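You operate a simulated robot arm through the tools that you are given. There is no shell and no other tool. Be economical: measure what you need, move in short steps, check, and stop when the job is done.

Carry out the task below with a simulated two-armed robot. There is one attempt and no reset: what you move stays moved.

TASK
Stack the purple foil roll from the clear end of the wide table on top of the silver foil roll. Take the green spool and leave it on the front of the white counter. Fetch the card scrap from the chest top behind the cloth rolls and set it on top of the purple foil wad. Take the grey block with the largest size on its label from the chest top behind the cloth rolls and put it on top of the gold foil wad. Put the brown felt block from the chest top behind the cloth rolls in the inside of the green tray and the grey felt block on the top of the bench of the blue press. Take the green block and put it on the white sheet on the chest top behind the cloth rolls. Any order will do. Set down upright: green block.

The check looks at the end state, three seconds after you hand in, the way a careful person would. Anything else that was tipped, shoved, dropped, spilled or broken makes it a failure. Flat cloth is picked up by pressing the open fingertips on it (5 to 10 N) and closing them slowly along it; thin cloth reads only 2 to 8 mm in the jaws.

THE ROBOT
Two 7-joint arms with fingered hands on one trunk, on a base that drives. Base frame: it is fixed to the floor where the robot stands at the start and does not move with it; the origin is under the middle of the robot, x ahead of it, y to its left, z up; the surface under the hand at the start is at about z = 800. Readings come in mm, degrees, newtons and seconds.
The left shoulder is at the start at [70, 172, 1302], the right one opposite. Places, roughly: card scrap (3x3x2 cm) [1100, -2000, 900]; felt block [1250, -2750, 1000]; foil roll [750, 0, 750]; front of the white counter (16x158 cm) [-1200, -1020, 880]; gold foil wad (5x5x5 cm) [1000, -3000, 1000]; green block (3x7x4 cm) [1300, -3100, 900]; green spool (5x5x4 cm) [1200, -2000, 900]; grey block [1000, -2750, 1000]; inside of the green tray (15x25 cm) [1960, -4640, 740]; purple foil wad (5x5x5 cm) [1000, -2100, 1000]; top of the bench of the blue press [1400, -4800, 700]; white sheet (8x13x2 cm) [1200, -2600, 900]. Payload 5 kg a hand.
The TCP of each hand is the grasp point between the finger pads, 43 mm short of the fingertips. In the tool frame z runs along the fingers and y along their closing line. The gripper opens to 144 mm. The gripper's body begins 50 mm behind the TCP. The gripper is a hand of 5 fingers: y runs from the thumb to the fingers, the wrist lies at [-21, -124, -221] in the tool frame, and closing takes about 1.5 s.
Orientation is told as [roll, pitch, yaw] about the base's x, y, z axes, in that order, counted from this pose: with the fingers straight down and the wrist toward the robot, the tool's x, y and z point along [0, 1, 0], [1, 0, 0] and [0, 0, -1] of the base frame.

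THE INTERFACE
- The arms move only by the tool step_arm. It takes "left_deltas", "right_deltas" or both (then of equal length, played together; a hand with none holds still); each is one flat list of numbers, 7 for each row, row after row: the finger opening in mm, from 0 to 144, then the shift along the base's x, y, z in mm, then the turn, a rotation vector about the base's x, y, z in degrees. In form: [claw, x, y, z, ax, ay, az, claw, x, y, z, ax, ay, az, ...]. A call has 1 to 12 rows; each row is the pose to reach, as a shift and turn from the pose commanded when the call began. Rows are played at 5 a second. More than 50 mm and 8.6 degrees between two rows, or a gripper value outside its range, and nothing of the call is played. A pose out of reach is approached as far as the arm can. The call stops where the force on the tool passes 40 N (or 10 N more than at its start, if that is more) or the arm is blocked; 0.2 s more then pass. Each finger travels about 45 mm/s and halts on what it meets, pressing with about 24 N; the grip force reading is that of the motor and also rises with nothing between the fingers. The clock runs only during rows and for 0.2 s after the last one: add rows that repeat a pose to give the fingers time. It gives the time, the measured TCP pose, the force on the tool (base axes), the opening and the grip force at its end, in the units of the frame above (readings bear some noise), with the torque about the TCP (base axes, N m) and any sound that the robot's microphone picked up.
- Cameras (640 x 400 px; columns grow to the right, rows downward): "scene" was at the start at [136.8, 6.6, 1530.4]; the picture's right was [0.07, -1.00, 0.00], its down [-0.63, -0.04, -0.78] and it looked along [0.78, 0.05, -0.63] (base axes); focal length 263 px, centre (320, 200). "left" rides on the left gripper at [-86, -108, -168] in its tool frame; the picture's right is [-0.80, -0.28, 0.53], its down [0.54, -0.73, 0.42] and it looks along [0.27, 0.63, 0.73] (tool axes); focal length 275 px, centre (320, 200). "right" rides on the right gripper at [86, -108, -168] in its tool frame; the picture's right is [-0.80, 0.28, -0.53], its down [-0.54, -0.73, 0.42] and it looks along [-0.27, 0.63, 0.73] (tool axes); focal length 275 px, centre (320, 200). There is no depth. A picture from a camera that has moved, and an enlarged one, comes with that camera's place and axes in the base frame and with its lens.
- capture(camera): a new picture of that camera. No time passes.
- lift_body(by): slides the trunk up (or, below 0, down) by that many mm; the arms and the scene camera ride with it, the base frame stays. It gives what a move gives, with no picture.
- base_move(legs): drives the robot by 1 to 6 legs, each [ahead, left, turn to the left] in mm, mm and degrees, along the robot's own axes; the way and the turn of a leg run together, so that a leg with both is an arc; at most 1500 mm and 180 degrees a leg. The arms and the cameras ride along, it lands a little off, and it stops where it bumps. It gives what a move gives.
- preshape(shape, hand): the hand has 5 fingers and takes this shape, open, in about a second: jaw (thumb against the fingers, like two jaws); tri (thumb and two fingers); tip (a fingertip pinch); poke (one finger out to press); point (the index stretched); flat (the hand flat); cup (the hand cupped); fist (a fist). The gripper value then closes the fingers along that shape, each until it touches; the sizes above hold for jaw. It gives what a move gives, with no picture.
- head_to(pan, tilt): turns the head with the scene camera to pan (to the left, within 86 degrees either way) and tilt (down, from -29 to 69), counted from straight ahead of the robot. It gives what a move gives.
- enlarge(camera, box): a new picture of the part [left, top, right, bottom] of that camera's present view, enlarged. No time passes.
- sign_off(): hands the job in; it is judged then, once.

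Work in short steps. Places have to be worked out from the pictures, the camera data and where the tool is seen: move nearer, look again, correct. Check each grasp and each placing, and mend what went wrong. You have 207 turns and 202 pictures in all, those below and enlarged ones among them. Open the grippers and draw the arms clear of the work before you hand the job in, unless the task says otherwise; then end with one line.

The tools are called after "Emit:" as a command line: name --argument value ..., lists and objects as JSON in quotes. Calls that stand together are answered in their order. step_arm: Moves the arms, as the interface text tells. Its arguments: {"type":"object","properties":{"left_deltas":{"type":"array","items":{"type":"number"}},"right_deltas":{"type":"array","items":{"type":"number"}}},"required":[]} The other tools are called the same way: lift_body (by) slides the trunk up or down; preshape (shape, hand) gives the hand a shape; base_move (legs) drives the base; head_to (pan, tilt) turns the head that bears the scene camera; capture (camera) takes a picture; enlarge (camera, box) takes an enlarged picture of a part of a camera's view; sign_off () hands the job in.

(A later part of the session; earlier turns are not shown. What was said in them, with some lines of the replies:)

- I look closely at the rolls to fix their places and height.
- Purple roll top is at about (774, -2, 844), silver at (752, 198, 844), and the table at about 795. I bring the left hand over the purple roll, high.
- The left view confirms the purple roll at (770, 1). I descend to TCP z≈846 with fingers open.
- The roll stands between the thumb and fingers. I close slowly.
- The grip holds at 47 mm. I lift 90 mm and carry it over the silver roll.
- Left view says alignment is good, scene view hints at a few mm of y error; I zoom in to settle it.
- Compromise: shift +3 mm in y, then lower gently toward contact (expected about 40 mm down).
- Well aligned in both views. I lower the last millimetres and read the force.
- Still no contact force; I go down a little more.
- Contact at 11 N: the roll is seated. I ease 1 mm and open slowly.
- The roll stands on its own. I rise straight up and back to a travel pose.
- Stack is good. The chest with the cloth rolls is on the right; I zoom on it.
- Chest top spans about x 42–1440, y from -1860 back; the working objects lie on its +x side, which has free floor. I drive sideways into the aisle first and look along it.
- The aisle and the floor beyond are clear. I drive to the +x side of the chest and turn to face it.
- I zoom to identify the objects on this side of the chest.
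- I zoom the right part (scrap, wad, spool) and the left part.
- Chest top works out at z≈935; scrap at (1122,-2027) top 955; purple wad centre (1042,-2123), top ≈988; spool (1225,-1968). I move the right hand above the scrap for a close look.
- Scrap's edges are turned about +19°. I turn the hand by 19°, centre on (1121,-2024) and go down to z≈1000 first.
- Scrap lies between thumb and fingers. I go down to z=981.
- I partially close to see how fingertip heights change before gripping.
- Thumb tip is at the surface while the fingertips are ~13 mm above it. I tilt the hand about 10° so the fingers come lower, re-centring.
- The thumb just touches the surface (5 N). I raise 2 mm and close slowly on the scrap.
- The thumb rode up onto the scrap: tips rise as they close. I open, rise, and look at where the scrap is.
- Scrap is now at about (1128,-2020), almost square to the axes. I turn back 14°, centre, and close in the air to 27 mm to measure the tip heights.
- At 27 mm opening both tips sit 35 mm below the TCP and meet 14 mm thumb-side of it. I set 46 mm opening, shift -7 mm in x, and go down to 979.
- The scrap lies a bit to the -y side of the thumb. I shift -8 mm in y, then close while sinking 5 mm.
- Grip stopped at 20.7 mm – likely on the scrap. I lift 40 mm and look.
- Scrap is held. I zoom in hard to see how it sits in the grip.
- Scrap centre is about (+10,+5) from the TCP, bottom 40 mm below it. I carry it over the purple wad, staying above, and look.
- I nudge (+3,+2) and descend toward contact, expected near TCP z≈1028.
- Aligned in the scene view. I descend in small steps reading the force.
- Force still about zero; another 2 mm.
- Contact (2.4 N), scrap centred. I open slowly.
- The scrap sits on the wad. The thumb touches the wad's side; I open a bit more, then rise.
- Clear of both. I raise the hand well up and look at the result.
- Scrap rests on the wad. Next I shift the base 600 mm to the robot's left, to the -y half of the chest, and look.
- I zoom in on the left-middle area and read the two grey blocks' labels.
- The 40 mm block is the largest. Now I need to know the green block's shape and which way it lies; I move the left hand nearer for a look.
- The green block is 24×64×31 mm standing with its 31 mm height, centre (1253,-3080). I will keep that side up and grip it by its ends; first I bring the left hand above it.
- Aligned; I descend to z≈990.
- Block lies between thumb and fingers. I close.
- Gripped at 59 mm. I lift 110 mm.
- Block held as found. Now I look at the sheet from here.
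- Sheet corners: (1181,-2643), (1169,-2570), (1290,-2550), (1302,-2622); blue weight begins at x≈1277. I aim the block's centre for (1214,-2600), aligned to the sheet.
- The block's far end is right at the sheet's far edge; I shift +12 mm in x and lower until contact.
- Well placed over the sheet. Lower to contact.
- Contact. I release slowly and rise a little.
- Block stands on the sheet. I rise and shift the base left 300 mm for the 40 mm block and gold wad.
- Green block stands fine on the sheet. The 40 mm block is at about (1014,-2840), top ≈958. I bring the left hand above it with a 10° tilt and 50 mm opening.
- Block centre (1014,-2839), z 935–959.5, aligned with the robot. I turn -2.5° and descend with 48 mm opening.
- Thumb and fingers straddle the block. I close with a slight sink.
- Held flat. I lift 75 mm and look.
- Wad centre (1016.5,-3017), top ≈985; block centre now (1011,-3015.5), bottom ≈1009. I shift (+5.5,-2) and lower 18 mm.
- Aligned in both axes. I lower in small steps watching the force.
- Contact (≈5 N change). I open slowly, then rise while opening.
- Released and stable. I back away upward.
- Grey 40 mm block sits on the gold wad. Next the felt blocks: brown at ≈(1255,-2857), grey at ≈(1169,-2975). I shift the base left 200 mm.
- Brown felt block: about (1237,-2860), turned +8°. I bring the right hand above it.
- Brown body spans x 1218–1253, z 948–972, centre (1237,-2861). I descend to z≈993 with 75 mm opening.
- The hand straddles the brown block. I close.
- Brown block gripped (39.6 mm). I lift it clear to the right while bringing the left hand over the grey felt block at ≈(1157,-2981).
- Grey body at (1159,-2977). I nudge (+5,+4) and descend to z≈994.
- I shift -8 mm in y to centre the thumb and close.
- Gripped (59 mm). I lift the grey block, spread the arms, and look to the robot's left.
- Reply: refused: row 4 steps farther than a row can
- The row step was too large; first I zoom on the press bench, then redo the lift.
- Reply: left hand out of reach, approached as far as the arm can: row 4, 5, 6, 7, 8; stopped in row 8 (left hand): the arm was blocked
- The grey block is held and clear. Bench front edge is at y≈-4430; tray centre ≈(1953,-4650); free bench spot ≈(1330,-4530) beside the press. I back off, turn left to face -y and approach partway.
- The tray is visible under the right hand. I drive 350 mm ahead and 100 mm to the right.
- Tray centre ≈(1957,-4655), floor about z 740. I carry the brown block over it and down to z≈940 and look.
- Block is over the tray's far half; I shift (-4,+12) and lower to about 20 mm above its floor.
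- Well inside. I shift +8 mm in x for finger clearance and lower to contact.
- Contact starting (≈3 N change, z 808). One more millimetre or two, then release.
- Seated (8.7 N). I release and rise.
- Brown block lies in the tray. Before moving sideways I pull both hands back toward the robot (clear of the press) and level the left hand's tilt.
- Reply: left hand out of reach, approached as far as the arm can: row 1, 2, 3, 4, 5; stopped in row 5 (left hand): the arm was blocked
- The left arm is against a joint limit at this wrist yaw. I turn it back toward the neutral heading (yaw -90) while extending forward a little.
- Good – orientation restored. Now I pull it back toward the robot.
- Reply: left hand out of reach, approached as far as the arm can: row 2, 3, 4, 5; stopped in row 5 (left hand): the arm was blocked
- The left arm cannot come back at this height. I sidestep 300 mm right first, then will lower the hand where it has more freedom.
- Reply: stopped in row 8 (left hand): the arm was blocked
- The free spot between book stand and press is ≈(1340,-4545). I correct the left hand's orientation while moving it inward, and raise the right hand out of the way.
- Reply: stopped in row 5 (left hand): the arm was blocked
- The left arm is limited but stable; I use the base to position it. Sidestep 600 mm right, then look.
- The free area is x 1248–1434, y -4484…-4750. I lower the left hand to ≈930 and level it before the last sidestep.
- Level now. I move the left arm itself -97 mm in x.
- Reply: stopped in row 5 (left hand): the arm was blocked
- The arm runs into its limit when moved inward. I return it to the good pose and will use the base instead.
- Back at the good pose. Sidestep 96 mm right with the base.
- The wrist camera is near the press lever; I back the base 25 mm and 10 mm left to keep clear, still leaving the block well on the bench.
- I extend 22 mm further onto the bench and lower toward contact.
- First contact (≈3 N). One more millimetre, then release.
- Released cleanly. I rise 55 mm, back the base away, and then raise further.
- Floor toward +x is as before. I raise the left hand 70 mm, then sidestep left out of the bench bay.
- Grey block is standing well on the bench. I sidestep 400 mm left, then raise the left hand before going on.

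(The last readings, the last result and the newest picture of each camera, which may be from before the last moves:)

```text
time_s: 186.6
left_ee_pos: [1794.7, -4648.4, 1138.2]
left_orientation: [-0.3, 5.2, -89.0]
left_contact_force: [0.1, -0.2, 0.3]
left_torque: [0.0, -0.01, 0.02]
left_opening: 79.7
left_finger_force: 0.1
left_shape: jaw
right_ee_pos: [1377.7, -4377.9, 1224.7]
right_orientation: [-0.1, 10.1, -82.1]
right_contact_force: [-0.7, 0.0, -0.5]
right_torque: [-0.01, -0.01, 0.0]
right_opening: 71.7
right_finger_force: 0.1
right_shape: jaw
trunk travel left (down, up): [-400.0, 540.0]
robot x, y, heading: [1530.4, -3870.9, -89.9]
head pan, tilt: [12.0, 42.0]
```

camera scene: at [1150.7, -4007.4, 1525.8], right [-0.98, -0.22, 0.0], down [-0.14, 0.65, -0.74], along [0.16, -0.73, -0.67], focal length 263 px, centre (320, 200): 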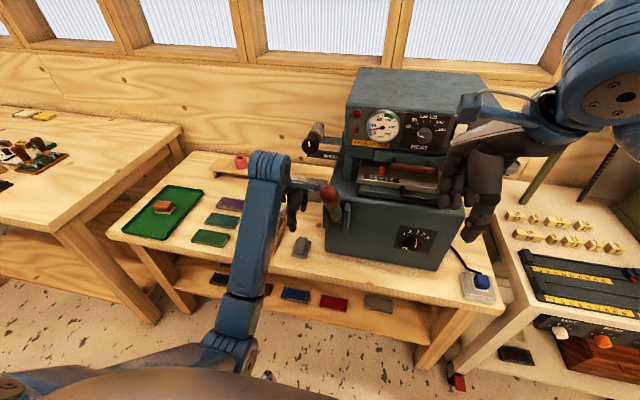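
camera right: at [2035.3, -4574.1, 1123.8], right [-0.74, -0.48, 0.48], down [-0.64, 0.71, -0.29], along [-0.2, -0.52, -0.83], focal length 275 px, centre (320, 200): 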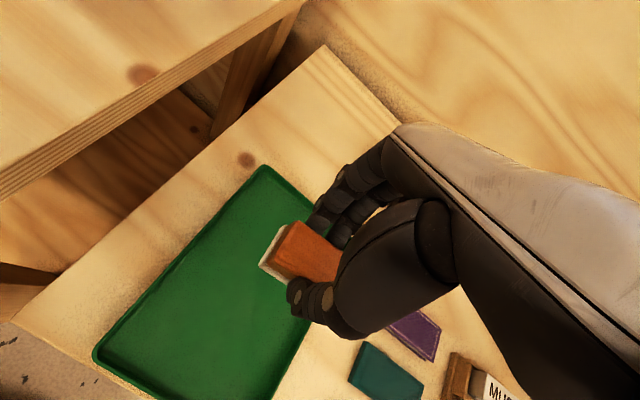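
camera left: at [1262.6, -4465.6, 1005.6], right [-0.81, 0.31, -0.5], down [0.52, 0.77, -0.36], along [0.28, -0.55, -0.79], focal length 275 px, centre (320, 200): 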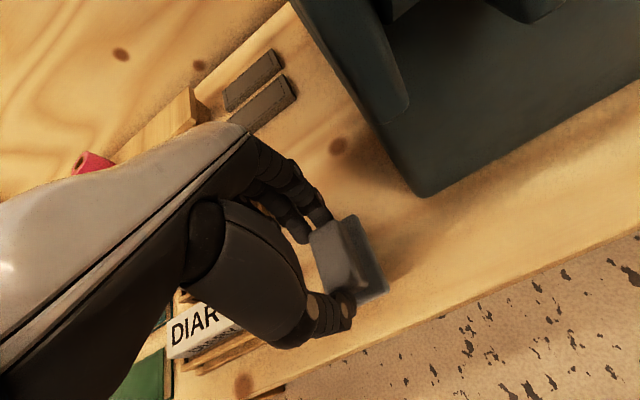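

Left hand is up. I go on: left 520 mm, then backward 2520 mm to the aisle side of the chest.

Emit:
base_move --legs '[[0, 520, 0], [-1260, 0, 0], [-1260, 0, 0]]'

Emit:
head_to --pan -35 --tilt 35

Emit:
capture --camera "scene"

```text
time_s: 201.6
left_ee_pos: [2332.0, -2117.6, 1137.8]
left_orientation: [-0.4, 5.1, -90.1]
left_contact_force: [0.0, -0.3, -0.1]
left_torque: [0.03, -0.01, 0.01]
left_opening: 79.5
left_finger_force: 0.0
left_shape: jaw
right_ee_pos: [1919.0, -1837.1, 1224.5]
right_orientation: [-0.1, 10.2, -83.3]
right_contact_force: [0.3, -1.3, 0.6]
right_torque: [-0.03, 0.01, -0.01]
right_opening: 71.8
right_finger_force: 0.2
right_shape: jaw
trunk travel left (down, up): [-400.0, 540.0]
robot x, y, heading: [2077.8, -1334.7, -91.4]
head pan, tilt: [12.0, 42.0]
```

```text
time_s: 202.7
left_ee_pos: [2331.5, -2117.8, 1136.9]
left_orientation: [-0.5, 5.0, -90.1]
left_contact_force: [0.5, -0.1, 0.1]
left_torque: [0.01, -0.06, -0.01]
left_opening: 79.6
left_finger_force: 0.0
left_shape: jaw
right_ee_pos: [1920.4, -1837.8, 1225.6]
right_orientation: [-0.1, 10.1, -83.3]
right_contact_force: [-0.5, 0.0, 0.4]
right_torque: [0.01, -0.02, 0.0]
right_opening: 71.9
right_finger_force: 0.0
right_shape: jaw
trunk travel left (down, up): [-400.0, 540.0]
robot x, y, heading: [2078.2, -1336.1, -91.0]
head pan, tilt: [-35.0, 35.0]
```

```text
47 pictures are left
camera scene: at [2028.2, -1458.8, 1536.2], right [-0.81, 0.59, 0.0], down [0.34, 0.46, -0.82], along [-0.48, -0.66, -0.57], focal length 263 px, centre (320, 200)
```

scene: 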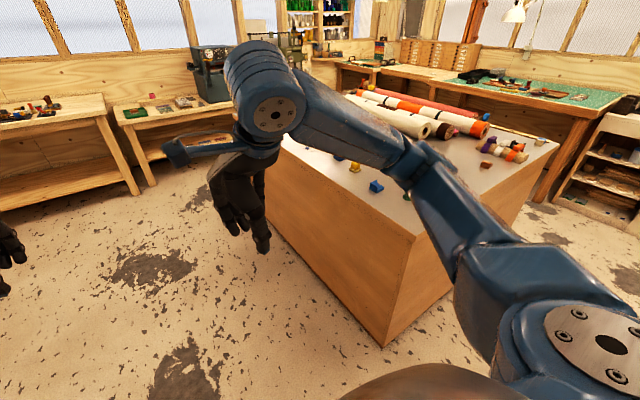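

Path is clear. I sidestep 700 mm right along the chest's near edge.

Emit:
base_move --legs '[[0, -700, 1.0]]'

Emit:
head_to --pan -10 --tilt 45

Emit:
capture --camera "scene"

Emit:
capture --camera "right"

```text
time_s: 206.6
left_ee_pos: [1633.5, -2106.3, 1136.8]
left_orientation: [-0.4, 5.1, -88.9]
left_contact_force: [0.7, 0.3, 0.5]
left_torque: [-0.01, -0.01, 0.02]
left_opening: 79.7
left_finger_force: 0.1
left_shape: jaw
right_ee_pos: [1218.2, -1833.8, 1225.6]
right_orientation: [-0.2, 10.1, -82.0]
right_contact_force: [-0.7, 0.0, -0.2]
right_torque: [0.01, -0.04, 0.01]
right_opening: 71.7
right_finger_force: 0.0
right_shape: jaw
trunk travel left (down, up): [-400.0, 540.0]
robot x, y, heading: [1370.2, -1327.2, -90.1]
head pan, tilt: [-35.0, 35.0]
```

```text
time_s: 207.5
left_ee_pos: [1633.3, -2104.4, 1137.9]
left_orientation: [-0.3, 5.2, -88.9]
left_contact_force: [-0.3, 0.3, 0.6]
left_torque: [-0.04, 0.01, 0.01]
left_opening: 79.5
left_finger_force: 0.1
left_shape: jaw
right_ee_pos: [1217.0, -1833.4, 1225.6]
right_orientation: [-0.1, 10.1, -82.1]
right_contact_force: [-0.1, -0.6, -0.3]
right_torque: [0.02, 0.02, 0.02]
right_opening: 71.7
right_finger_force: 0.0
right_shape: jaw
trunk travel left (down, up): [-400.0, 540.0]
robot x, y, heading: [1366.1, -1329.3, -90.2]
head pan, tilt: [-10.0, 45.0]
```

```text
46 pictures are left
camera scene: at [1354.0, -1460.6, 1521.5], right [-0.98, 0.17, 0.0], down [0.12, 0.7, -0.71], along [-0.12, -0.7, -0.71], focal length 263 px, centre (320, 200)
```

scene: 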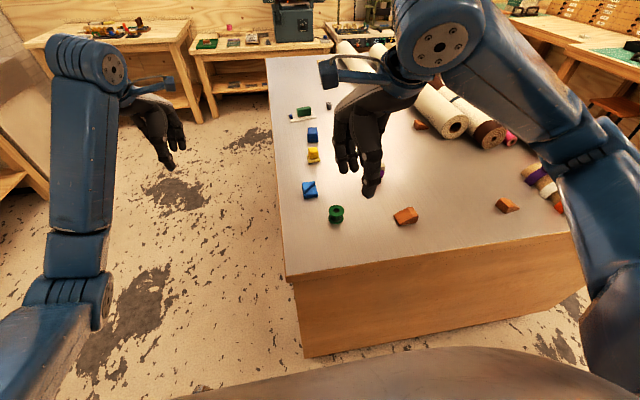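

```text
45 pictures are left
camera right: at [1292.0, -1744.6, 1409.3], right [-0.74, -0.48, 0.48], down [-0.65, 0.71, -0.29], along [-0.2, -0.52, -0.83], focal length 275 px, centre (320, 200)
```

right: 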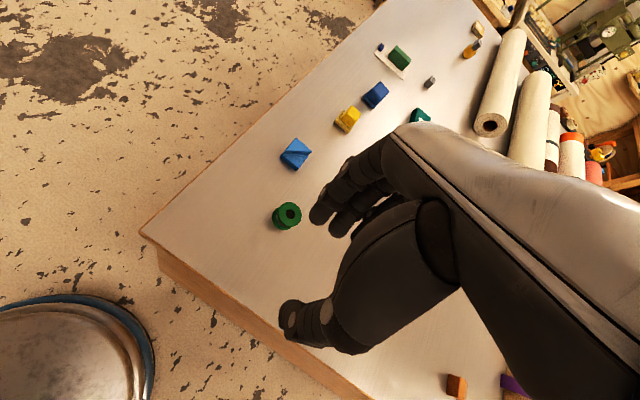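

Spool at ≈(1223,-1961). I bring the right hand above it at z≈1050.

Emit:
step_arm --right_deltas '[75, 1.4, -27, -35, 0, 0, 0, 80, 2.8, -54, -70, 0, 0, 0, 80, 4.2, -81, -105, 0, 0, 0, 80, 5.6, -108, -140, 0, 0, 0, 80, 7, -136, -175, 0, 0, 0, 80, 7, -136, -175, 0, 0, 0]'

Emit:
enlarge --camera "right" --box '[200, 150, 400, 350]'

Emit:
enlarge --camera "scene" --box '[280, 160, 400, 240]'

```text
time_s: 208.9
left_ee_pos: [1633.9, -2103.6, 1139.1]
left_orientation: [-0.4, 5.0, -89.0]
left_contact_force: [1.1, 1.4, -0.2]
left_torque: [-0.02, 0.0, 0.02]
left_opening: 80.1
left_finger_force: 0.1
left_shape: jaw
right_ee_pos: [1224.7, -1968.9, 1049.0]
right_orientation: [0.0, 10.0, -82.1]
right_contact_force: [0.2, 0.3, 0.1]
right_torque: [-0.06, 0.0, 0.03]
right_opening: 80.0
right_finger_force: 0.1
right_shape: jaw
trunk travel left (down, up): [-400.0, 540.0]
robot x, y, heading: [1368.3, -1327.4, -89.9]
head pan, tilt: [-10.0, 45.0]
```

```text
2.00 times, centred on (300, 250) of right
camera zoom: at [1300.1, -1880.1, 1232.6], right [-0.74, -0.48, 0.48], down [-0.65, 0.71, -0.29], along [-0.2, -0.52, -0.83], focal length 551 px, centre (360, 100)
```

zoom: 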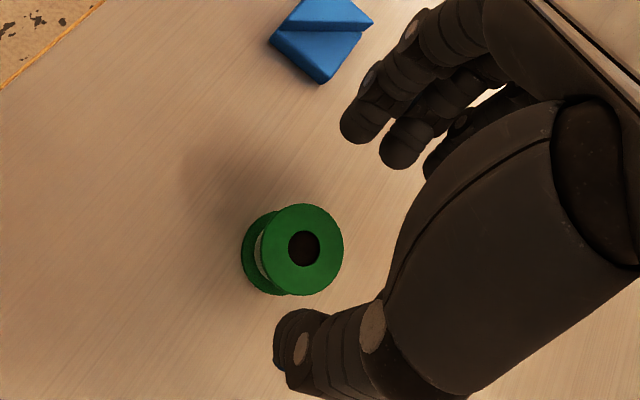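

```text
5.00 times, centred on (340, 200) of scene
camera zoom: at [1353.8, -1459.7, 1521.5], right [-0.98, 0.17, 0.0], down [0.12, 0.7, -0.71], along [-0.12, -0.7, -0.71], focal length 1313 px, centre (220, 200)
```

zoom: 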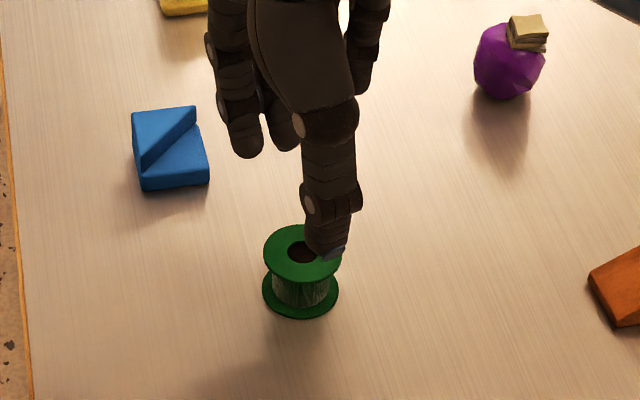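

Refined spool centre (1221,-1955). I correct and descend to z≈990.

Emit:
step_arm --right_deltas '[80, -2, 5, -20, 0, 0, 0, 80, -2, 5, -40, 0, 0, 0, 80, -2, 5, -53, 0, 0, 0, 80, -2, 5, -60, 0, 0, 0, 80, -2, 5, -60, 0, 0, 0]'

Emit:
enlarge --camera "right" --box '[200, 150, 400, 350]'

Emit:
enlarge --camera "scene" --box '[290, 170, 386, 230]'

```text
time_s: 210.1
left_ee_pos: [1634.2, -2104.5, 1136.7]
left_orientation: [-0.4, 5.1, -88.9]
left_contact_force: [-0.3, 0.2, 0.0]
left_torque: [0.0, -0.03, 0.02]
left_opening: 79.9
left_finger_force: 0.1
left_shape: jaw
right_ee_pos: [1223.6, -1962.7, 988.9]
right_orientation: [-0.1, 10.1, -82.1]
right_contact_force: [0.2, 0.0, 0.3]
right_torque: [0.0, -0.03, -0.02]
right_opening: 79.8
right_finger_force: 0.1
right_shape: jaw
trunk travel left (down, up): [-400.0, 540.0]
robot x, y, heading: [1367.1, -1331.5, -89.9]
head pan, tilt: [-10.0, 45.0]
```

```text
2.00 times, centred on (300, 250) of right
camera zoom: at [1297.2, -1875.1, 1173.3], right [-0.74, -0.48, 0.48], down [-0.65, 0.71, -0.29], along [-0.2, -0.52, -0.83], focal length 551 px, centre (360, 100)
```

zoom: 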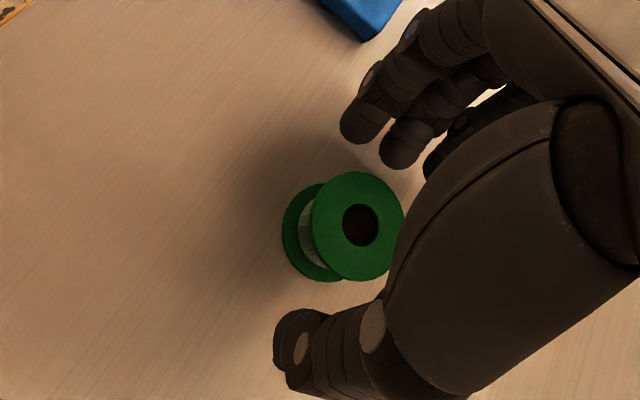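

```text
6.67 times, centred on (338, 200) of scene
camera zoom: at [1354.0, -1460.6, 1521.4], right [-0.98, 0.17, 0.0], down [0.12, 0.7, -0.71], along [-0.12, -0.7, -0.71], focal length 1750 px, centre (200, 200)
```

zoom: 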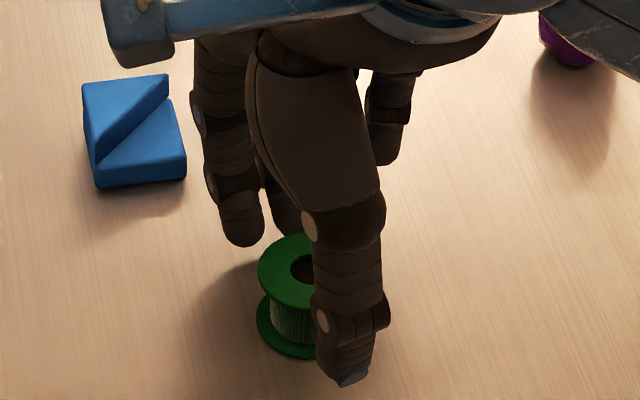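

The thumb sits ~18 mm to the -x side of the spool's axis; I shift +11 mm in x and close.

Emit:
step_arm --right_deltas '[80, 6, 0, 0, 0, 0, 0, 72, 11, 1, 0, 0, 0, 0, 64, 11, 1, 0, 0, 0, 0, 57, 11, 1, 0, 0, 0, 0, 50, 11, 1, 0, 0, 0, 0, 44, 11, 1, 0, 0, 0, 0, 38, 11, 1, 0, 0, 0, 0, 32, 11, 1, 0, 0, 0, 0, 30, 11, 1, 0, 0, 0, 0, 30, 11, 1, 0, 0, 0, 0]'

Emit:
enlarge --camera "right" --box '[200, 150, 400, 350]'

Emit:
enlarge --camera "scene" --box '[290, 170, 386, 230]'

```text
time_s: 212.3
left_ee_pos: [1634.5, -2105.4, 1136.9]
left_orientation: [-0.4, 5.1, -88.9]
left_contact_force: [-0.8, 0.0, -0.2]
left_torque: [-0.03, 0.01, 0.01]
left_opening: 79.6
left_finger_force: 0.1
left_shape: jaw
right_ee_pos: [1233.3, -1963.1, 990.7]
right_orientation: [-0.2, 10.1, -82.1]
right_contact_force: [0.0, 0.7, -0.5]
right_torque: [0.0, -0.03, 0.06]
right_opening: 26.6
right_finger_force: 24.1
right_shape: jaw
trunk travel left (down, up): [-400.0, 540.0]
robot x, y, heading: [1365.9, -1329.7, -90.0]
head pan, tilt: [-10.0, 45.0]
```

```text
2.00 times, centred on (300, 250) of right
camera zoom: at [1308.1, -1874.0, 1174.4], right [-0.74, -0.48, 0.48], down [-0.65, 0.71, -0.29], along [-0.2, -0.52, -0.83], focal length 551 px, centre (360, 100)
```

zoom: 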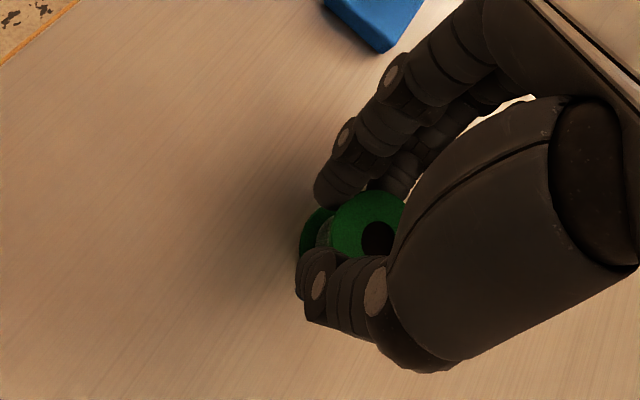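

```text
6.67 times, centred on (338, 200) of scene
camera zoom: at [1354.0, -1460.4, 1521.5], right [-0.98, 0.17, 0.0], down [0.12, 0.7, -0.71], along [-0.12, -0.7, -0.71], focal length 1750 px, centre (200, 200)
```

zoom: 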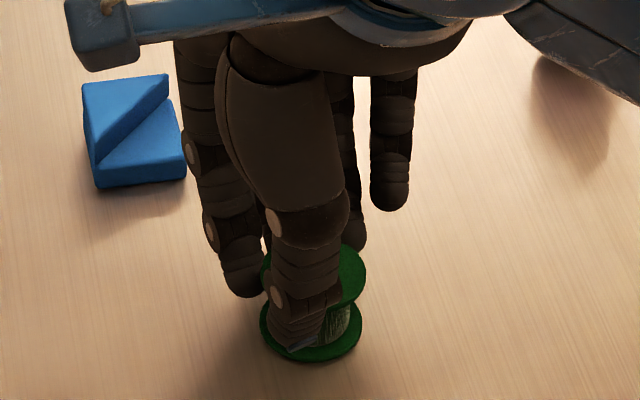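

The thumb and fingers hold the spool by its waist. I lift and look.

Emit:
step_arm --right_deltas '[20, 0, 0, 15, 0, 0, 0, 20, 0, 0, 45, 0, 0, 0, 20, 0, 0, 90, 0, 0, 0, 20, 0, 0, 130, 0, 0, 0, 20, 0, 0, 150, 0, 0, 0]'

Emit:
enlarge --camera "right" --box '[200, 150, 400, 350]'

Emit:
enlarge --camera "scene" --box '[290, 130, 386, 190]'

```text
time_s: 213.5
left_ee_pos: [1633.6, -2104.9, 1137.4]
left_orientation: [-0.3, 5.1, -89.0]
left_contact_force: [-0.4, 0.6, -0.2]
left_torque: [-0.03, -0.01, -0.02]
left_opening: 79.6
left_finger_force: 0.0
left_shape: jaw
right_ee_pos: [1231.6, -1963.4, 1140.9]
right_orientation: [-0.2, 10.2, -82.1]
right_contact_force: [0.1, 0.9, -0.4]
right_torque: [-0.04, 0.01, 0.02]
right_opening: 25.8
right_finger_force: 24.5
right_shape: jaw
trunk travel left (down, up): [-400.0, 540.0]
robot x, y, heading: [1366.8, -1331.8, -89.8]
head pan, tilt: [-10.0, 45.0]
```

```text
2.00 times, centred on (300, 250) of right
camera zoom: at [1306.1, -1874.8, 1324.3], right [-0.74, -0.48, 0.48], down [-0.65, 0.71, -0.29], along [-0.2, -0.52, -0.83], focal length 551 px, centre (360, 100)
```

zoom: 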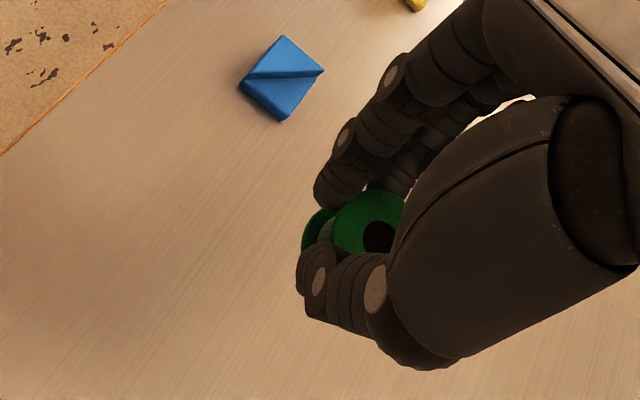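

```text
6.67 times, centred on (338, 160) of scene
camera zoom: at [1353.6, -1460.3, 1521.4], right [-0.98, 0.17, 0.0], down [0.12, 0.7, -0.71], along [-0.12, -0.7, -0.71], focal length 1750 px, centre (200, 467)
```

zoom: 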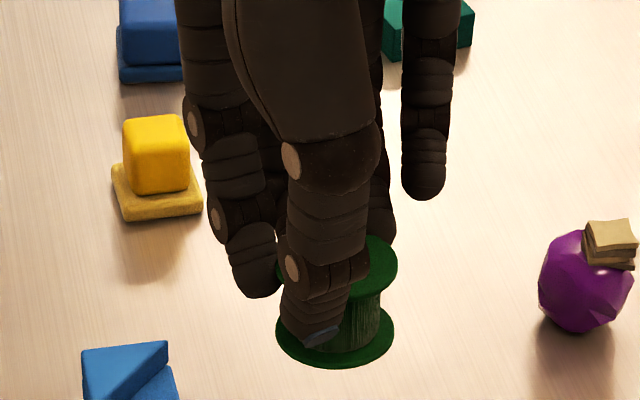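

Spool held (bottom ≈ TCP-55). I raise the trunk 150 mm for travel, turn right to face -x, and look toward the counter.

Emit:
lift_body --by 150

Emit:
base_move --legs '[[0, 0, -90], [700, 0, 0]]'

Emit:
head_to --pan 0 --tilt 25

Emit:
capture --camera "scene"

```text
time_s: 215.3
left_ee_pos: [1634.2, -2105.5, 1286.7]
left_orientation: [-0.4, 5.2, -88.8]
left_contact_force: [0.4, -0.1, 1.4]
left_torque: [0.01, -0.02, 0.0]
left_opening: 79.6
left_finger_force: 0.1
left_shape: jaw
right_ee_pos: [1230.8, -1966.0, 1290.2]
right_orientation: [-0.1, 10.1, -82.1]
right_contact_force: [0.1, 0.2, 0.0]
right_torque: [0.0, -0.01, 0.0]
right_opening: 25.9
right_finger_force: 24.0
right_shape: jaw
trunk travel left (down, up): [-550.0, 390.0]
robot x, y, heading: [1366.2, -1333.4, -90.0]
head pan, tilt: [-10.0, 45.0]
```

```text
time_s: 223.0
left_ee_pos: [-117.2, -1575.5, 1289.0]
left_orientation: [-0.4, 5.1, -179.6]
left_contact_force: [0.6, 0.4, 0.6]
left_torque: [0.01, 0.0, -0.01]
left_opening: 79.6
left_finger_force: 0.0
left_shape: jaw
right_ee_pos: [29.8, -1174.6, 1290.2]
right_orientation: [-0.2, 10.1, -172.9]
right_contact_force: [0.4, -0.8, -0.3]
right_torque: [-0.01, 0.01, -0.01]
right_opening: 25.9
right_finger_force: 23.8
right_shape: jaw
trunk travel left (down, up): [-550.0, 390.0]
robot x, y, heading: [661.8, -1319.3, 179.3]
head pan, tilt: [-10.0, 45.0]
```

```text
time_s: 223.8
left_ee_pos: [-117.8, -1576.5, 1286.9]
left_orientation: [-0.4, 5.1, -179.6]
left_contact_force: [0.1, 0.2, 0.0]
left_torque: [0.0, -0.05, 0.02]
left_opening: 79.7
left_finger_force: 0.1
left_shape: jaw
right_ee_pos: [28.4, -1174.4, 1289.4]
right_orientation: [-0.1, 10.2, -172.7]
right_contact_force: [0.5, -0.4, -0.6]
right_torque: [0.01, -0.02, 0.04]
right_opening: 25.7
right_finger_force: 23.9
right_shape: jaw
trunk travel left (down, up): [-550.0, 390.0]
robot x, y, heading: [663.6, -1320.3, 179.2]
head pan, tilt: [0.0, 25.0]
```

```text
36 pictures are left
camera scene: at [517.9, -1316.2, 1701.8], right [0.01, 1.0, 0.0], down [0.42, -0.01, -0.91], along [-0.91, 0.01, -0.42], focal length 263 px, centre (320, 200)
```

scene: 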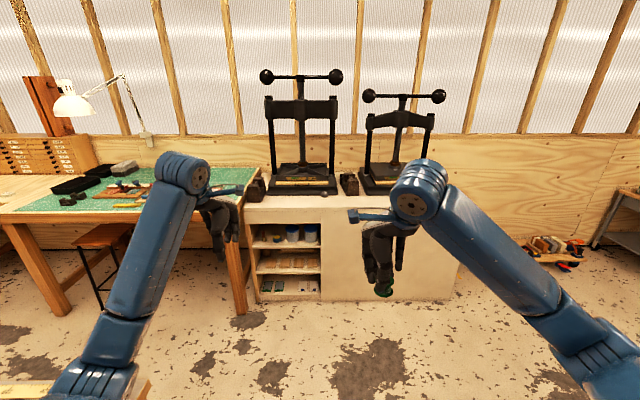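

The counter's front edge is at x≈-1150, y -1820…-260, and its front strip is free in front of the presses. I drive 1150 mm ahead.

Emit:
base_move --legs '[[1150, 0, 0.8]]'

Emit:
head_to --pan -5 --tilt 42

Emit:
capture --camera "scene"

Emit:
capture --camera "right"

```text
time_s: 229.6
left_ee_pos: [-1244.8, -1606.7, 1288.2]
left_orientation: [-0.4, 5.3, -177.7]
left_contact_force: [1.1, -0.3, -0.8]
left_torque: [-0.01, 0.0, -0.03]
left_opening: 79.8
left_finger_force: 0.1
left_shape: jaw
right_ee_pos: [-1113.5, -1201.8, 1289.9]
right_orientation: [-0.2, 10.2, -170.9]
right_contact_force: [0.8, -0.4, -0.5]
right_torque: [-0.01, -0.01, 0.0]
right_opening: 26.0
right_finger_force: 23.7
right_shape: jaw
trunk travel left (down, up): [-550.0, 390.0]
robot x, y, heading: [-476.4, -1322.2, -178.7]
head pan, tilt: [0.0, 25.0]
```

```text
time_s: 230.4
left_ee_pos: [-1246.5, -1607.4, 1286.9]
left_orientation: [-0.4, 5.2, -177.8]
left_contact_force: [-0.1, 1.4, -0.5]
left_torque: [0.02, -0.03, -0.02]
left_opening: 79.5
left_finger_force: 0.0
left_shape: jaw
right_ee_pos: [-1114.8, -1200.6, 1289.0]
right_orientation: [-0.1, 10.1, -170.9]
right_contact_force: [0.4, 0.6, -0.7]
right_torque: [-0.02, -0.01, 0.02]
right_opening: 25.8
right_finger_force: 24.0
right_shape: jaw
trunk travel left (down, up): [-550.0, 390.0]
robot x, y, heading: [-474.7, -1322.5, -178.8]
head pan, tilt: [-5.0, 42.0]
```

```text
35 pictures are left
camera scene: at [-611.2, -1318.7, 1675.7], right [0.07, 1.0, 0.0], down [0.67, -0.04, -0.74], along [-0.74, 0.05, -0.67], focal length 263 px, centre (320, 200)
```

scene: 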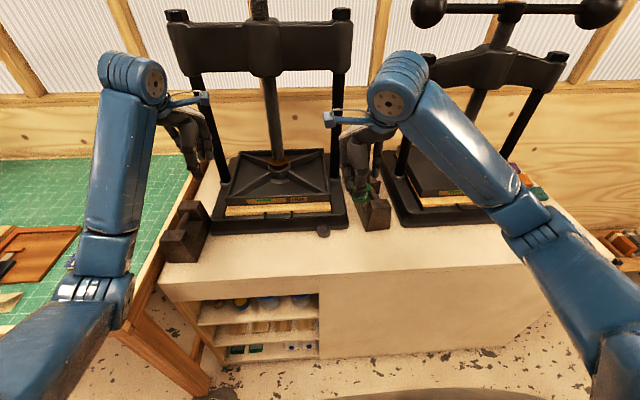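

```text
34 pictures are left
camera right: at [-1024.0, -1274.4, 1474.0], right [-0.5, 0.73, 0.48], down [0.69, 0.66, -0.29], along [-0.52, 0.19, -0.83], focal length 275 px, centre (320, 200)
```

right: 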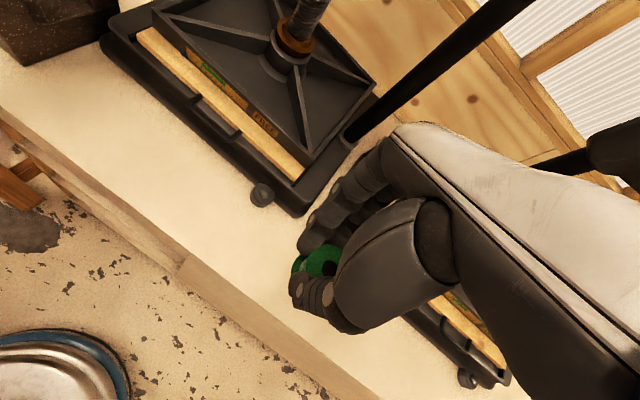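

Front edge x≈-1132, press bases start at x≈-1300, so the strip centre is ≈-1210. I lower the spool toward (-1200,-1150).

Emit:
step_arm --right_deltas '[20, -12, 5, -38, 0, 0, 0, 20, -24, 10, -76, 0, 0, 0, 20, -36, 15, -114, 0, 0, 0, 20, -48, 20, -152, 0, 0, 0, 20, -60, 25, -190, 0, 0, 0, 20, -72, 30, -228, 0, 0, 0, 20, -84, 35, -266, 0, 0, 0, 20, -95, 40, -300, 0, 0, 0, 20, -95, 40, -300, 0, 0, 0]'

Emit:
capture --camera "right"

Emit:
enlarge --camera "scene" --box '[270, 180, 430, 290]'

```text
time_s: 232.4
left_ee_pos: [-1246.5, -1607.8, 1287.8]
left_orientation: [-0.3, 5.2, -177.8]
left_contact_force: [0.7, -0.1, 0.0]
left_torque: [0.0, 0.04, 0.02]
left_opening: 79.8
left_finger_force: 0.1
left_shape: jaw
right_ee_pos: [-1208.8, -1163.9, 990.4]
right_orientation: [-0.2, 10.1, -170.8]
right_contact_force: [0.3, 0.3, 0.0]
right_torque: [0.03, 0.01, 0.05]
right_opening: 25.9
right_finger_force: 23.7
right_shape: jaw
trunk travel left (down, up): [-550.0, 390.0]
robot x, y, heading: [-478.6, -1322.4, -179.3]
head pan, tilt: [-5.0, 42.0]
```

```text
33 pictures are left
camera right: at [-1118.0, -1236.1, 1174.5], right [-0.5, 0.73, 0.48], down [0.69, 0.66, -0.29], along [-0.53, 0.19, -0.83], focal length 275 px, centre (320, 200)
```

right: 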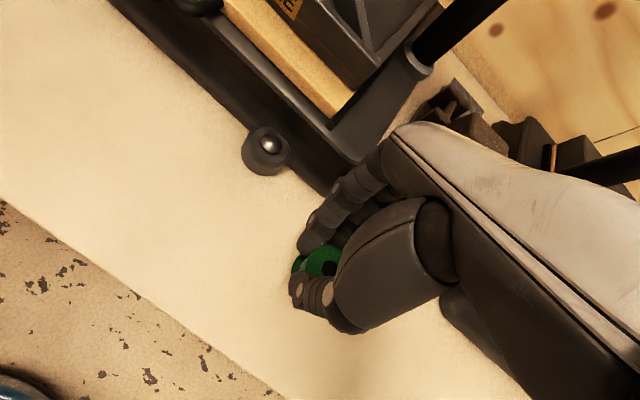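

```text
3.64 times, centred on (350, 235) of scene
camera zoom: at [-610.2, -1318.9, 1675.8], right [0.07, 1.0, 0.0], down [0.67, -0.04, -0.74], along [-0.74, 0.05, -0.67], focal length 955 px, centre (211, 73)
```

zoom: 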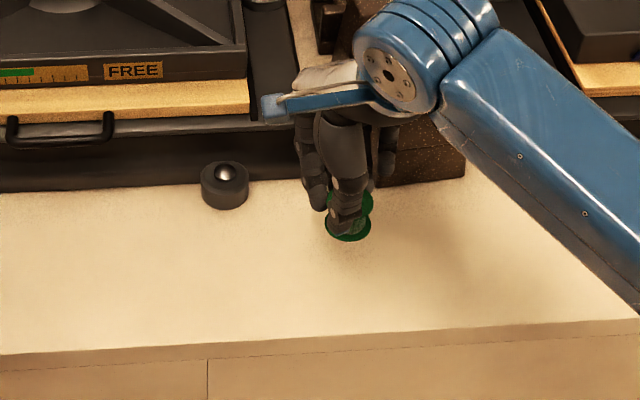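

Good position over the strip. I lower another 45 mm.

Emit:
step_arm --right_deltas '[20, 0, 0, -20, 0, 0, 0, 20, 0, 0, -35, 0, 0, 0, 20, 0, 0, -45, 0, 0, 0, 20, 0, 0, -45, 0, 0, 0]'

Emit:
enlarge --camera "scene" --box '[310, 200, 406, 260]'

Emit:
enlarge --camera "right" --box '[220, 180, 380, 340]'

```text
time_s: 233.4
left_ee_pos: [-1246.2, -1606.5, 1288.2]
left_orientation: [-0.4, 5.0, -177.6]
left_contact_force: [0.3, -0.2, -0.2]
left_torque: [0.01, 0.01, -0.03]
left_opening: 79.7
left_finger_force: 0.1
left_shape: jaw
right_ee_pos: [-1207.2, -1162.8, 945.5]
right_orientation: [-0.1, 10.2, -170.9]
right_contact_force: [1.0, 0.9, 3.1]
right_torque: [0.04, -0.02, -0.05]
right_opening: 25.9
right_finger_force: 23.9
right_shape: jaw
trunk travel left (down, up): [-550.0, 390.0]
robot x, y, heading: [-476.9, -1326.7, -178.9]
head pan, tilt: [-5.0, 42.0]
```

```text
6.67 times, centred on (358, 230) of scene
camera zoom: at [-610.3, -1318.7, 1675.8], right [0.07, 1.0, 0.0], down [0.67, -0.04, -0.74], along [-0.74, 0.05, -0.67], focal length 1750 px, centre (67, 0)
```

zoom: 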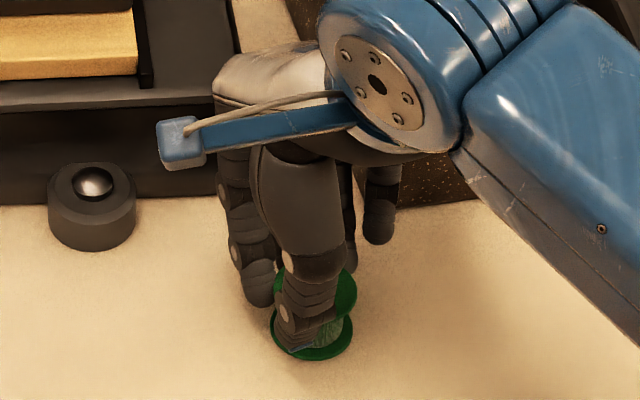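

```text
2.50 times, centred on (300, 260) of right
camera zoom: at [-1118.3, -1235.3, 1129.6], right [-0.49, 0.73, 0.48], down [0.69, 0.66, -0.29], along [-0.53, 0.19, -0.83], focal length 688 px, centre (370, 50)
```

zoom: 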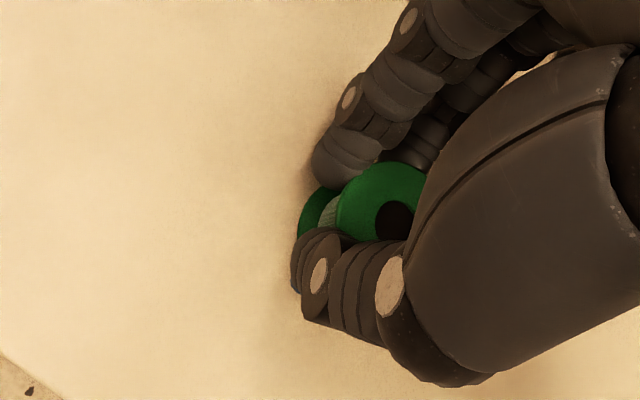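

Contact already (≈3 N at z 945, counter ≈890). One more millimetre to confirm.

Emit:
step_arm --right_deltas '[20, 0, 0, -1, 0, 0, 0, 20, 0, 0, -1, 0, 0, 0]'

```text
time_s: 234.0
left_ee_pos: [-1244.9, -1607.2, 1288.1]
left_orientation: [-0.4, 5.1, -177.7]
left_contact_force: [0.6, 0.1, -1.3]
left_torque: [-0.02, 0.0, 0.01]
left_opening: 79.6
left_finger_force: 0.0
left_shape: jaw
right_ee_pos: [-1209.4, -1162.0, 945.8]
right_orientation: [0.0, 10.1, -171.0]
right_contact_force: [2.1, 0.6, 6.7]
right_torque: [0.06, -0.01, -0.01]
right_opening: 25.8
right_finger_force: 23.9
right_shape: jaw
trunk travel left (down, up): [-550.0, 390.0]
robot x, y, heading: [-474.4, -1323.2, -178.8]
head pan, tilt: [-5.0, 42.0]
```

Seated (7 N). I open slowly, keeping the fingers clear of the counter.

Emit:
step_arm --right_deltas '[28, 0, 0, 0, 0, 0, 0, 32, 0, 0, 0, 0, 0, 0, 37, 0, 0, 0.5, 0, 0, 0, 43, 0, 0, 1, 0, 0, 0, 50, 0, 0, 1, 0, 0, 0, 58, 0, 0, 2, 0, 0, 0, 66, 0, 0, 2, 0, 0, 0, 74, 0, 0, 3, 0, 0, 0, 80, 0, 0, 3, 0, 0, 0, 80, 0, 0, 3, 0, 0, 0]'

Emit:
enlarge --camera "right" --box '[220, 160, 380, 340]'

Emit:
enlarge --camera "scene" --box '[310, 200, 406, 260]'

```text
time_s: 236.2
left_ee_pos: [-1245.8, -1607.9, 1287.9]
left_orientation: [-0.4, 5.2, -177.7]
left_contact_force: [-0.1, 0.8, -0.8]
left_torque: [0.0, 0.02, 0.01]
left_opening: 79.6
left_finger_force: 0.1
left_shape: jaw
right_ee_pos: [-1208.1, -1161.5, 948.3]
right_orientation: [-0.1, 10.1, -170.9]
right_contact_force: [-0.8, -0.2, -0.7]
right_torque: [-0.02, -0.01, 0.01]
right_opening: 79.6
right_finger_force: 0.1
right_shape: jaw
trunk travel left (down, up): [-550.0, 390.0]
robot x, y, heading: [-473.4, -1322.9, -179.0]
head pan, tilt: [-5.0, 42.0]
```

```text
2.22 times, centred on (300, 250) of right
camera zoom: at [-1118.7, -1234.3, 1131.0], right [-0.5, 0.73, 0.48], down [0.69, 0.66, -0.29], along [-0.52, 0.19, -0.83], focal length 612 px, centre (364, 89)
```

zoom: 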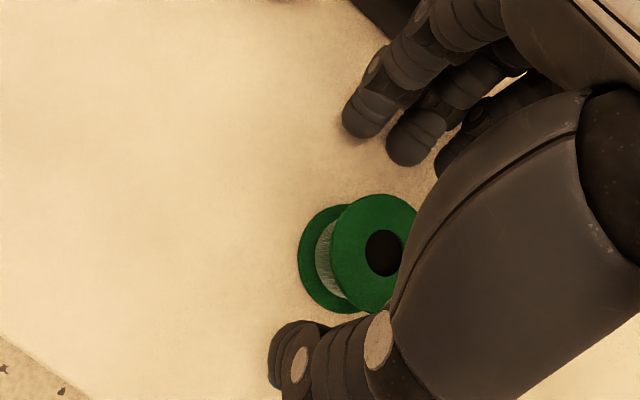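

```text
6.67 times, centred on (358, 230) of scene
camera zoom: at [-610.7, -1318.7, 1675.7], right [0.07, 1.0, 0.0], down [0.67, -0.04, -0.74], along [-0.74, 0.05, -0.67], focal length 1750 px, centre (67, 0)
```

zoom: 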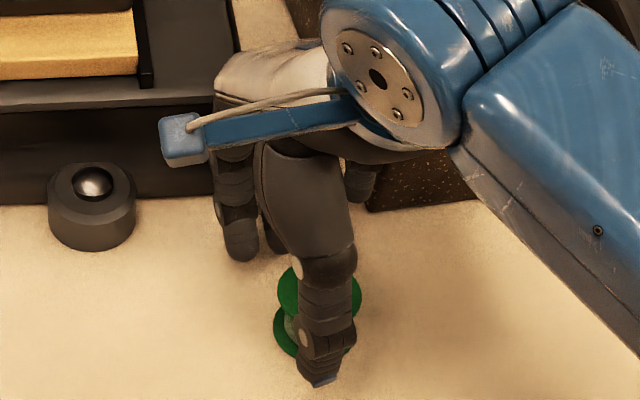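

Spool stands free between the open fingers. I rise straight up.

Emit:
step_arm --right_deltas '[80, 0, 0, 15, 0, 0, 0, 80, 0, 0, 45, 0, 0, 0, 80, 0, 0, 90, 0, 0, 0, 80, 0, 0, 135, 0, 0, 0, 80, 0, 0, 180, 0, 0, 0, 80, 20, 0, 220, 0, 0, 0, 80, 50, 0, 255, 0, 0, 0, 80, 80, 0, 290, 0, 0, 0]'

Emit:
capture --camera "scene"

```text
time_s: 238.0
left_ee_pos: [-1245.7, -1605.9, 1288.0]
left_orientation: [-0.3, 5.0, -177.6]
left_contact_force: [-0.5, -0.7, 0.8]
left_torque: [-0.03, 0.0, 0.05]
left_opening: 79.8
left_finger_force: 0.1
left_shape: jaw
right_ee_pos: [-1125.9, -1158.2, 1236.9]
right_orientation: [-0.1, 10.2, -170.9]
right_contact_force: [0.7, 0.8, -0.1]
right_torque: [0.01, 0.03, -0.03]
right_opening: 79.7
right_finger_force: 0.1
right_shape: jaw
trunk travel left (down, up): [-550.0, 390.0]
robot x, y, heading: [-477.4, -1322.4, -178.9]
head pan, tilt: [-5.0, 42.0]
```

```text
27 pictures are left
camera scene: at [-609.3, -1317.4, 1675.7], right [0.07, 1.0, 0.0], down [0.67, -0.04, -0.74], along [-0.74, 0.05, -0.67], focal length 263 px, centre (320, 200)
```

scene: 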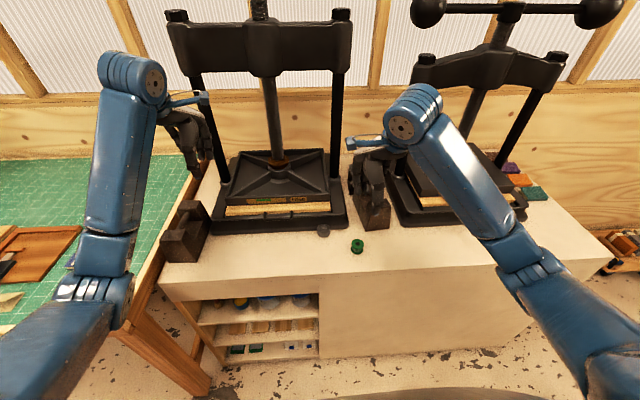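

Spool stands on the front of the counter. I back away clear of everything.

Emit:
base_move --legs '[[-400, 0, 0]]'

Emit:
head_to --pan -86 --tilt 30

Emit:
capture --camera "scene"

Emit:
head_to --pan 0 --tilt 35

Emit:
enlarge --camera "scene" --box '[220, 100, 460, 250]'

```text
time_s: 240.5
left_ee_pos: [-856.9, -1597.0, 1286.7]
left_orientation: [-0.5, 5.2, -177.9]
left_contact_force: [-0.4, -0.4, 0.3]
left_torque: [0.03, -0.02, -0.03]
left_opening: 79.8
left_finger_force: 0.0
left_shape: jaw
right_ee_pos: [-737.5, -1149.5, 1236.3]
right_orientation: [0.0, 10.2, -171.2]
right_contact_force: [0.5, -0.9, 0.1]
right_torque: [-0.03, -0.02, 0.02]
right_opening: 79.8
right_finger_force: 0.0
right_shape: jaw
trunk travel left (down, up): [-550.0, 390.0]
robot x, y, heading: [-87.2, -1317.5, -179.1]
head pan, tilt: [-5.0, 42.0]
```

```text
time_s: 242.0
left_ee_pos: [-856.8, -1596.7, 1287.7]
left_orientation: [-0.5, 5.1, -177.9]
left_contact_force: [0.9, -0.6, -0.4]
left_torque: [0.01, 0.0, 0.0]
left_opening: 79.8
left_finger_force: 0.0
left_shape: jaw
right_ee_pos: [-735.7, -1149.4, 1237.1]
right_orientation: [-0.1, 10.0, -171.1]
right_contact_force: [0.2, -0.1, -0.9]
right_torque: [0.05, 0.0, -0.02]
right_opening: 79.9
right_finger_force: 0.1
right_shape: jaw
trunk travel left (down, up): [-550.0, 390.0]
robot x, y, heading: [-86.9, -1311.6, -179.0]
head pan, tilt: [-85.9, 30.0]
```

```text
26 pictures are left
camera scene: at [-144.3, -1226.3, 1694.1], right [1.0, 0.09, 0.0], down [0.04, -0.5, -0.87], along [-0.08, 0.86, -0.5], focal length 263 px, centre (320, 200)
```

scene: 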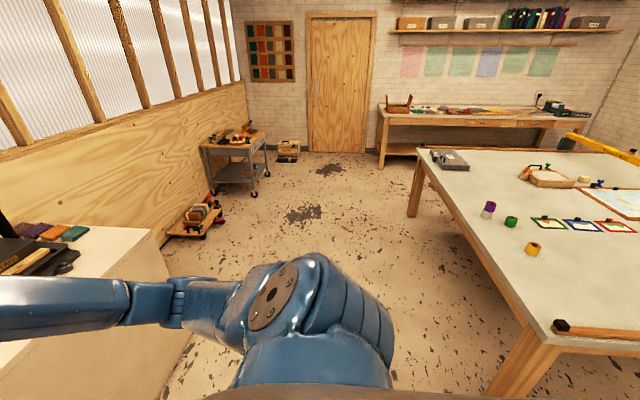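

```text
time_s: 243.6
left_ee_pos: [-856.4, -1596.7, 1287.3]
left_orientation: [-0.4, 5.1, -177.9]
left_contact_force: [0.0, -0.4, 0.4]
left_torque: [-0.01, 0.03, 0.02]
left_opening: 79.9
left_finger_force: 0.0
left_shape: jaw
right_ee_pos: [-737.0, -1149.7, 1236.4]
right_orientation: [-0.1, 10.1, -171.1]
right_contact_force: [-0.5, 0.1, 0.4]
right_torque: [-0.01, 0.0, 0.01]
right_opening: 79.8
right_finger_force: 0.0
right_shape: jaw
trunk travel left (down, up): [-550.0, 390.0]
robot x, y, heading: [-87.5, -1316.6, -178.9]
head pan, tilt: [0.0, 35.0]
```

```text
2.67 times, centred on (340, 175) of scene
camera zoom: at [-224.2, -1317.9, 1686.2], right [-0.02, 1.0, 0.0], down [0.57, 0.01, -0.82], along [-0.82, -0.01, -0.57], focal length 700 px, centre (267, 267)
```

zoom: 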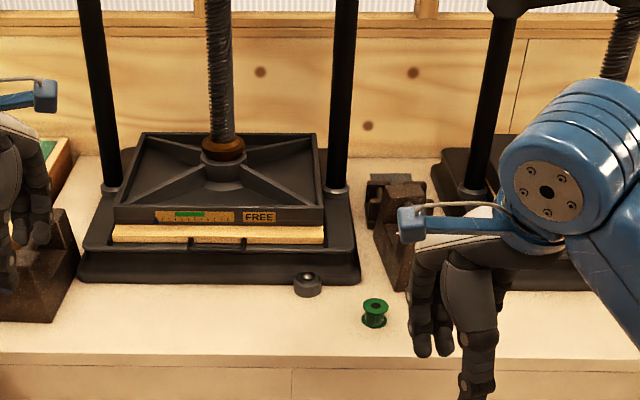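

The stack and spool stand. A last look at the chest to my left.

Emit:
base_move --legs '[[0, 0, 70]]'

Emit:
head_to --pan 60 --tilt 20

Emit:
enlarge --camera "scene" --box '[160, 110, 480, 310]'

```text
time_s: 247.1
left_ee_pos: [-95.4, -2136.0, 1287.3]
left_orientation: [-0.5, 5.0, -108.5]
left_contact_force: [-0.9, -0.7, 0.1]
left_torque: [0.0, 0.02, 0.02]
left_opening: 79.8
left_finger_force: 0.1
left_shape: jaw
right_ee_pos: [-472.8, -1865.3, 1236.3]
right_orientation: [-0.1, 10.1, -101.8]
right_contact_force: [-0.4, -0.4, -0.2]
right_torque: [0.01, 0.0, -0.01]
right_opening: 79.7
right_finger_force: 0.0
right_shape: jaw
trunk travel left (down, up): [-550.0, 390.0]
robot x, y, heading: [-87.1, -1316.9, -109.6]
head pan, tilt: [0.0, 35.0]
```

```text
time_s: 248.3
left_ee_pos: [-95.1, -2136.0, 1287.7]
left_orientation: [-0.5, 5.0, -108.4]
left_contact_force: [-0.2, -0.5, 0.5]
left_torque: [-0.01, -0.02, -0.01]
left_opening: 79.9
left_finger_force: 0.0
left_shape: jaw
right_ee_pos: [-472.4, -1866.1, 1236.4]
right_orientation: [-0.1, 10.1, -101.6]
right_contact_force: [1.0, 0.1, -0.5]
right_torque: [-0.01, 0.0, 0.0]
right_opening: 79.8
right_finger_force: 0.0
right_shape: jaw
trunk travel left (down, up): [-550.0, 390.0]
robot x, y, heading: [-88.6, -1315.2, -109.4]
head pan, tilt: [60.0, 20.0]
```

```text
2.00 times, centred on (320, 210) of scene
camera zoom: at [-42.3, -1434.2, 1710.1], right [-0.76, -0.65, 0.0], down [-0.22, 0.26, -0.94], along [0.61, -0.72, -0.34], focal length 525 px, centre (320, 180)
```

zoom: 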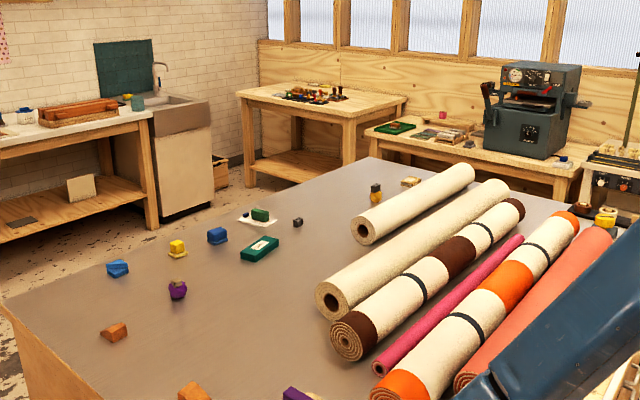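

Everything is in place: scrap on the purple wad, 40 mm block on the gold wad, green block on the sheet, felt blocks on the press bench and in the tray, spool on the counter, purple roll on silver. The grippers are open and clear, so I hand in.

Emit:
sign_off

```text
The job is handed in.
```

The job is handed in: all seven placements are done, and my last pictures showed each item where the task asked, with nothing else visibly disturbed.
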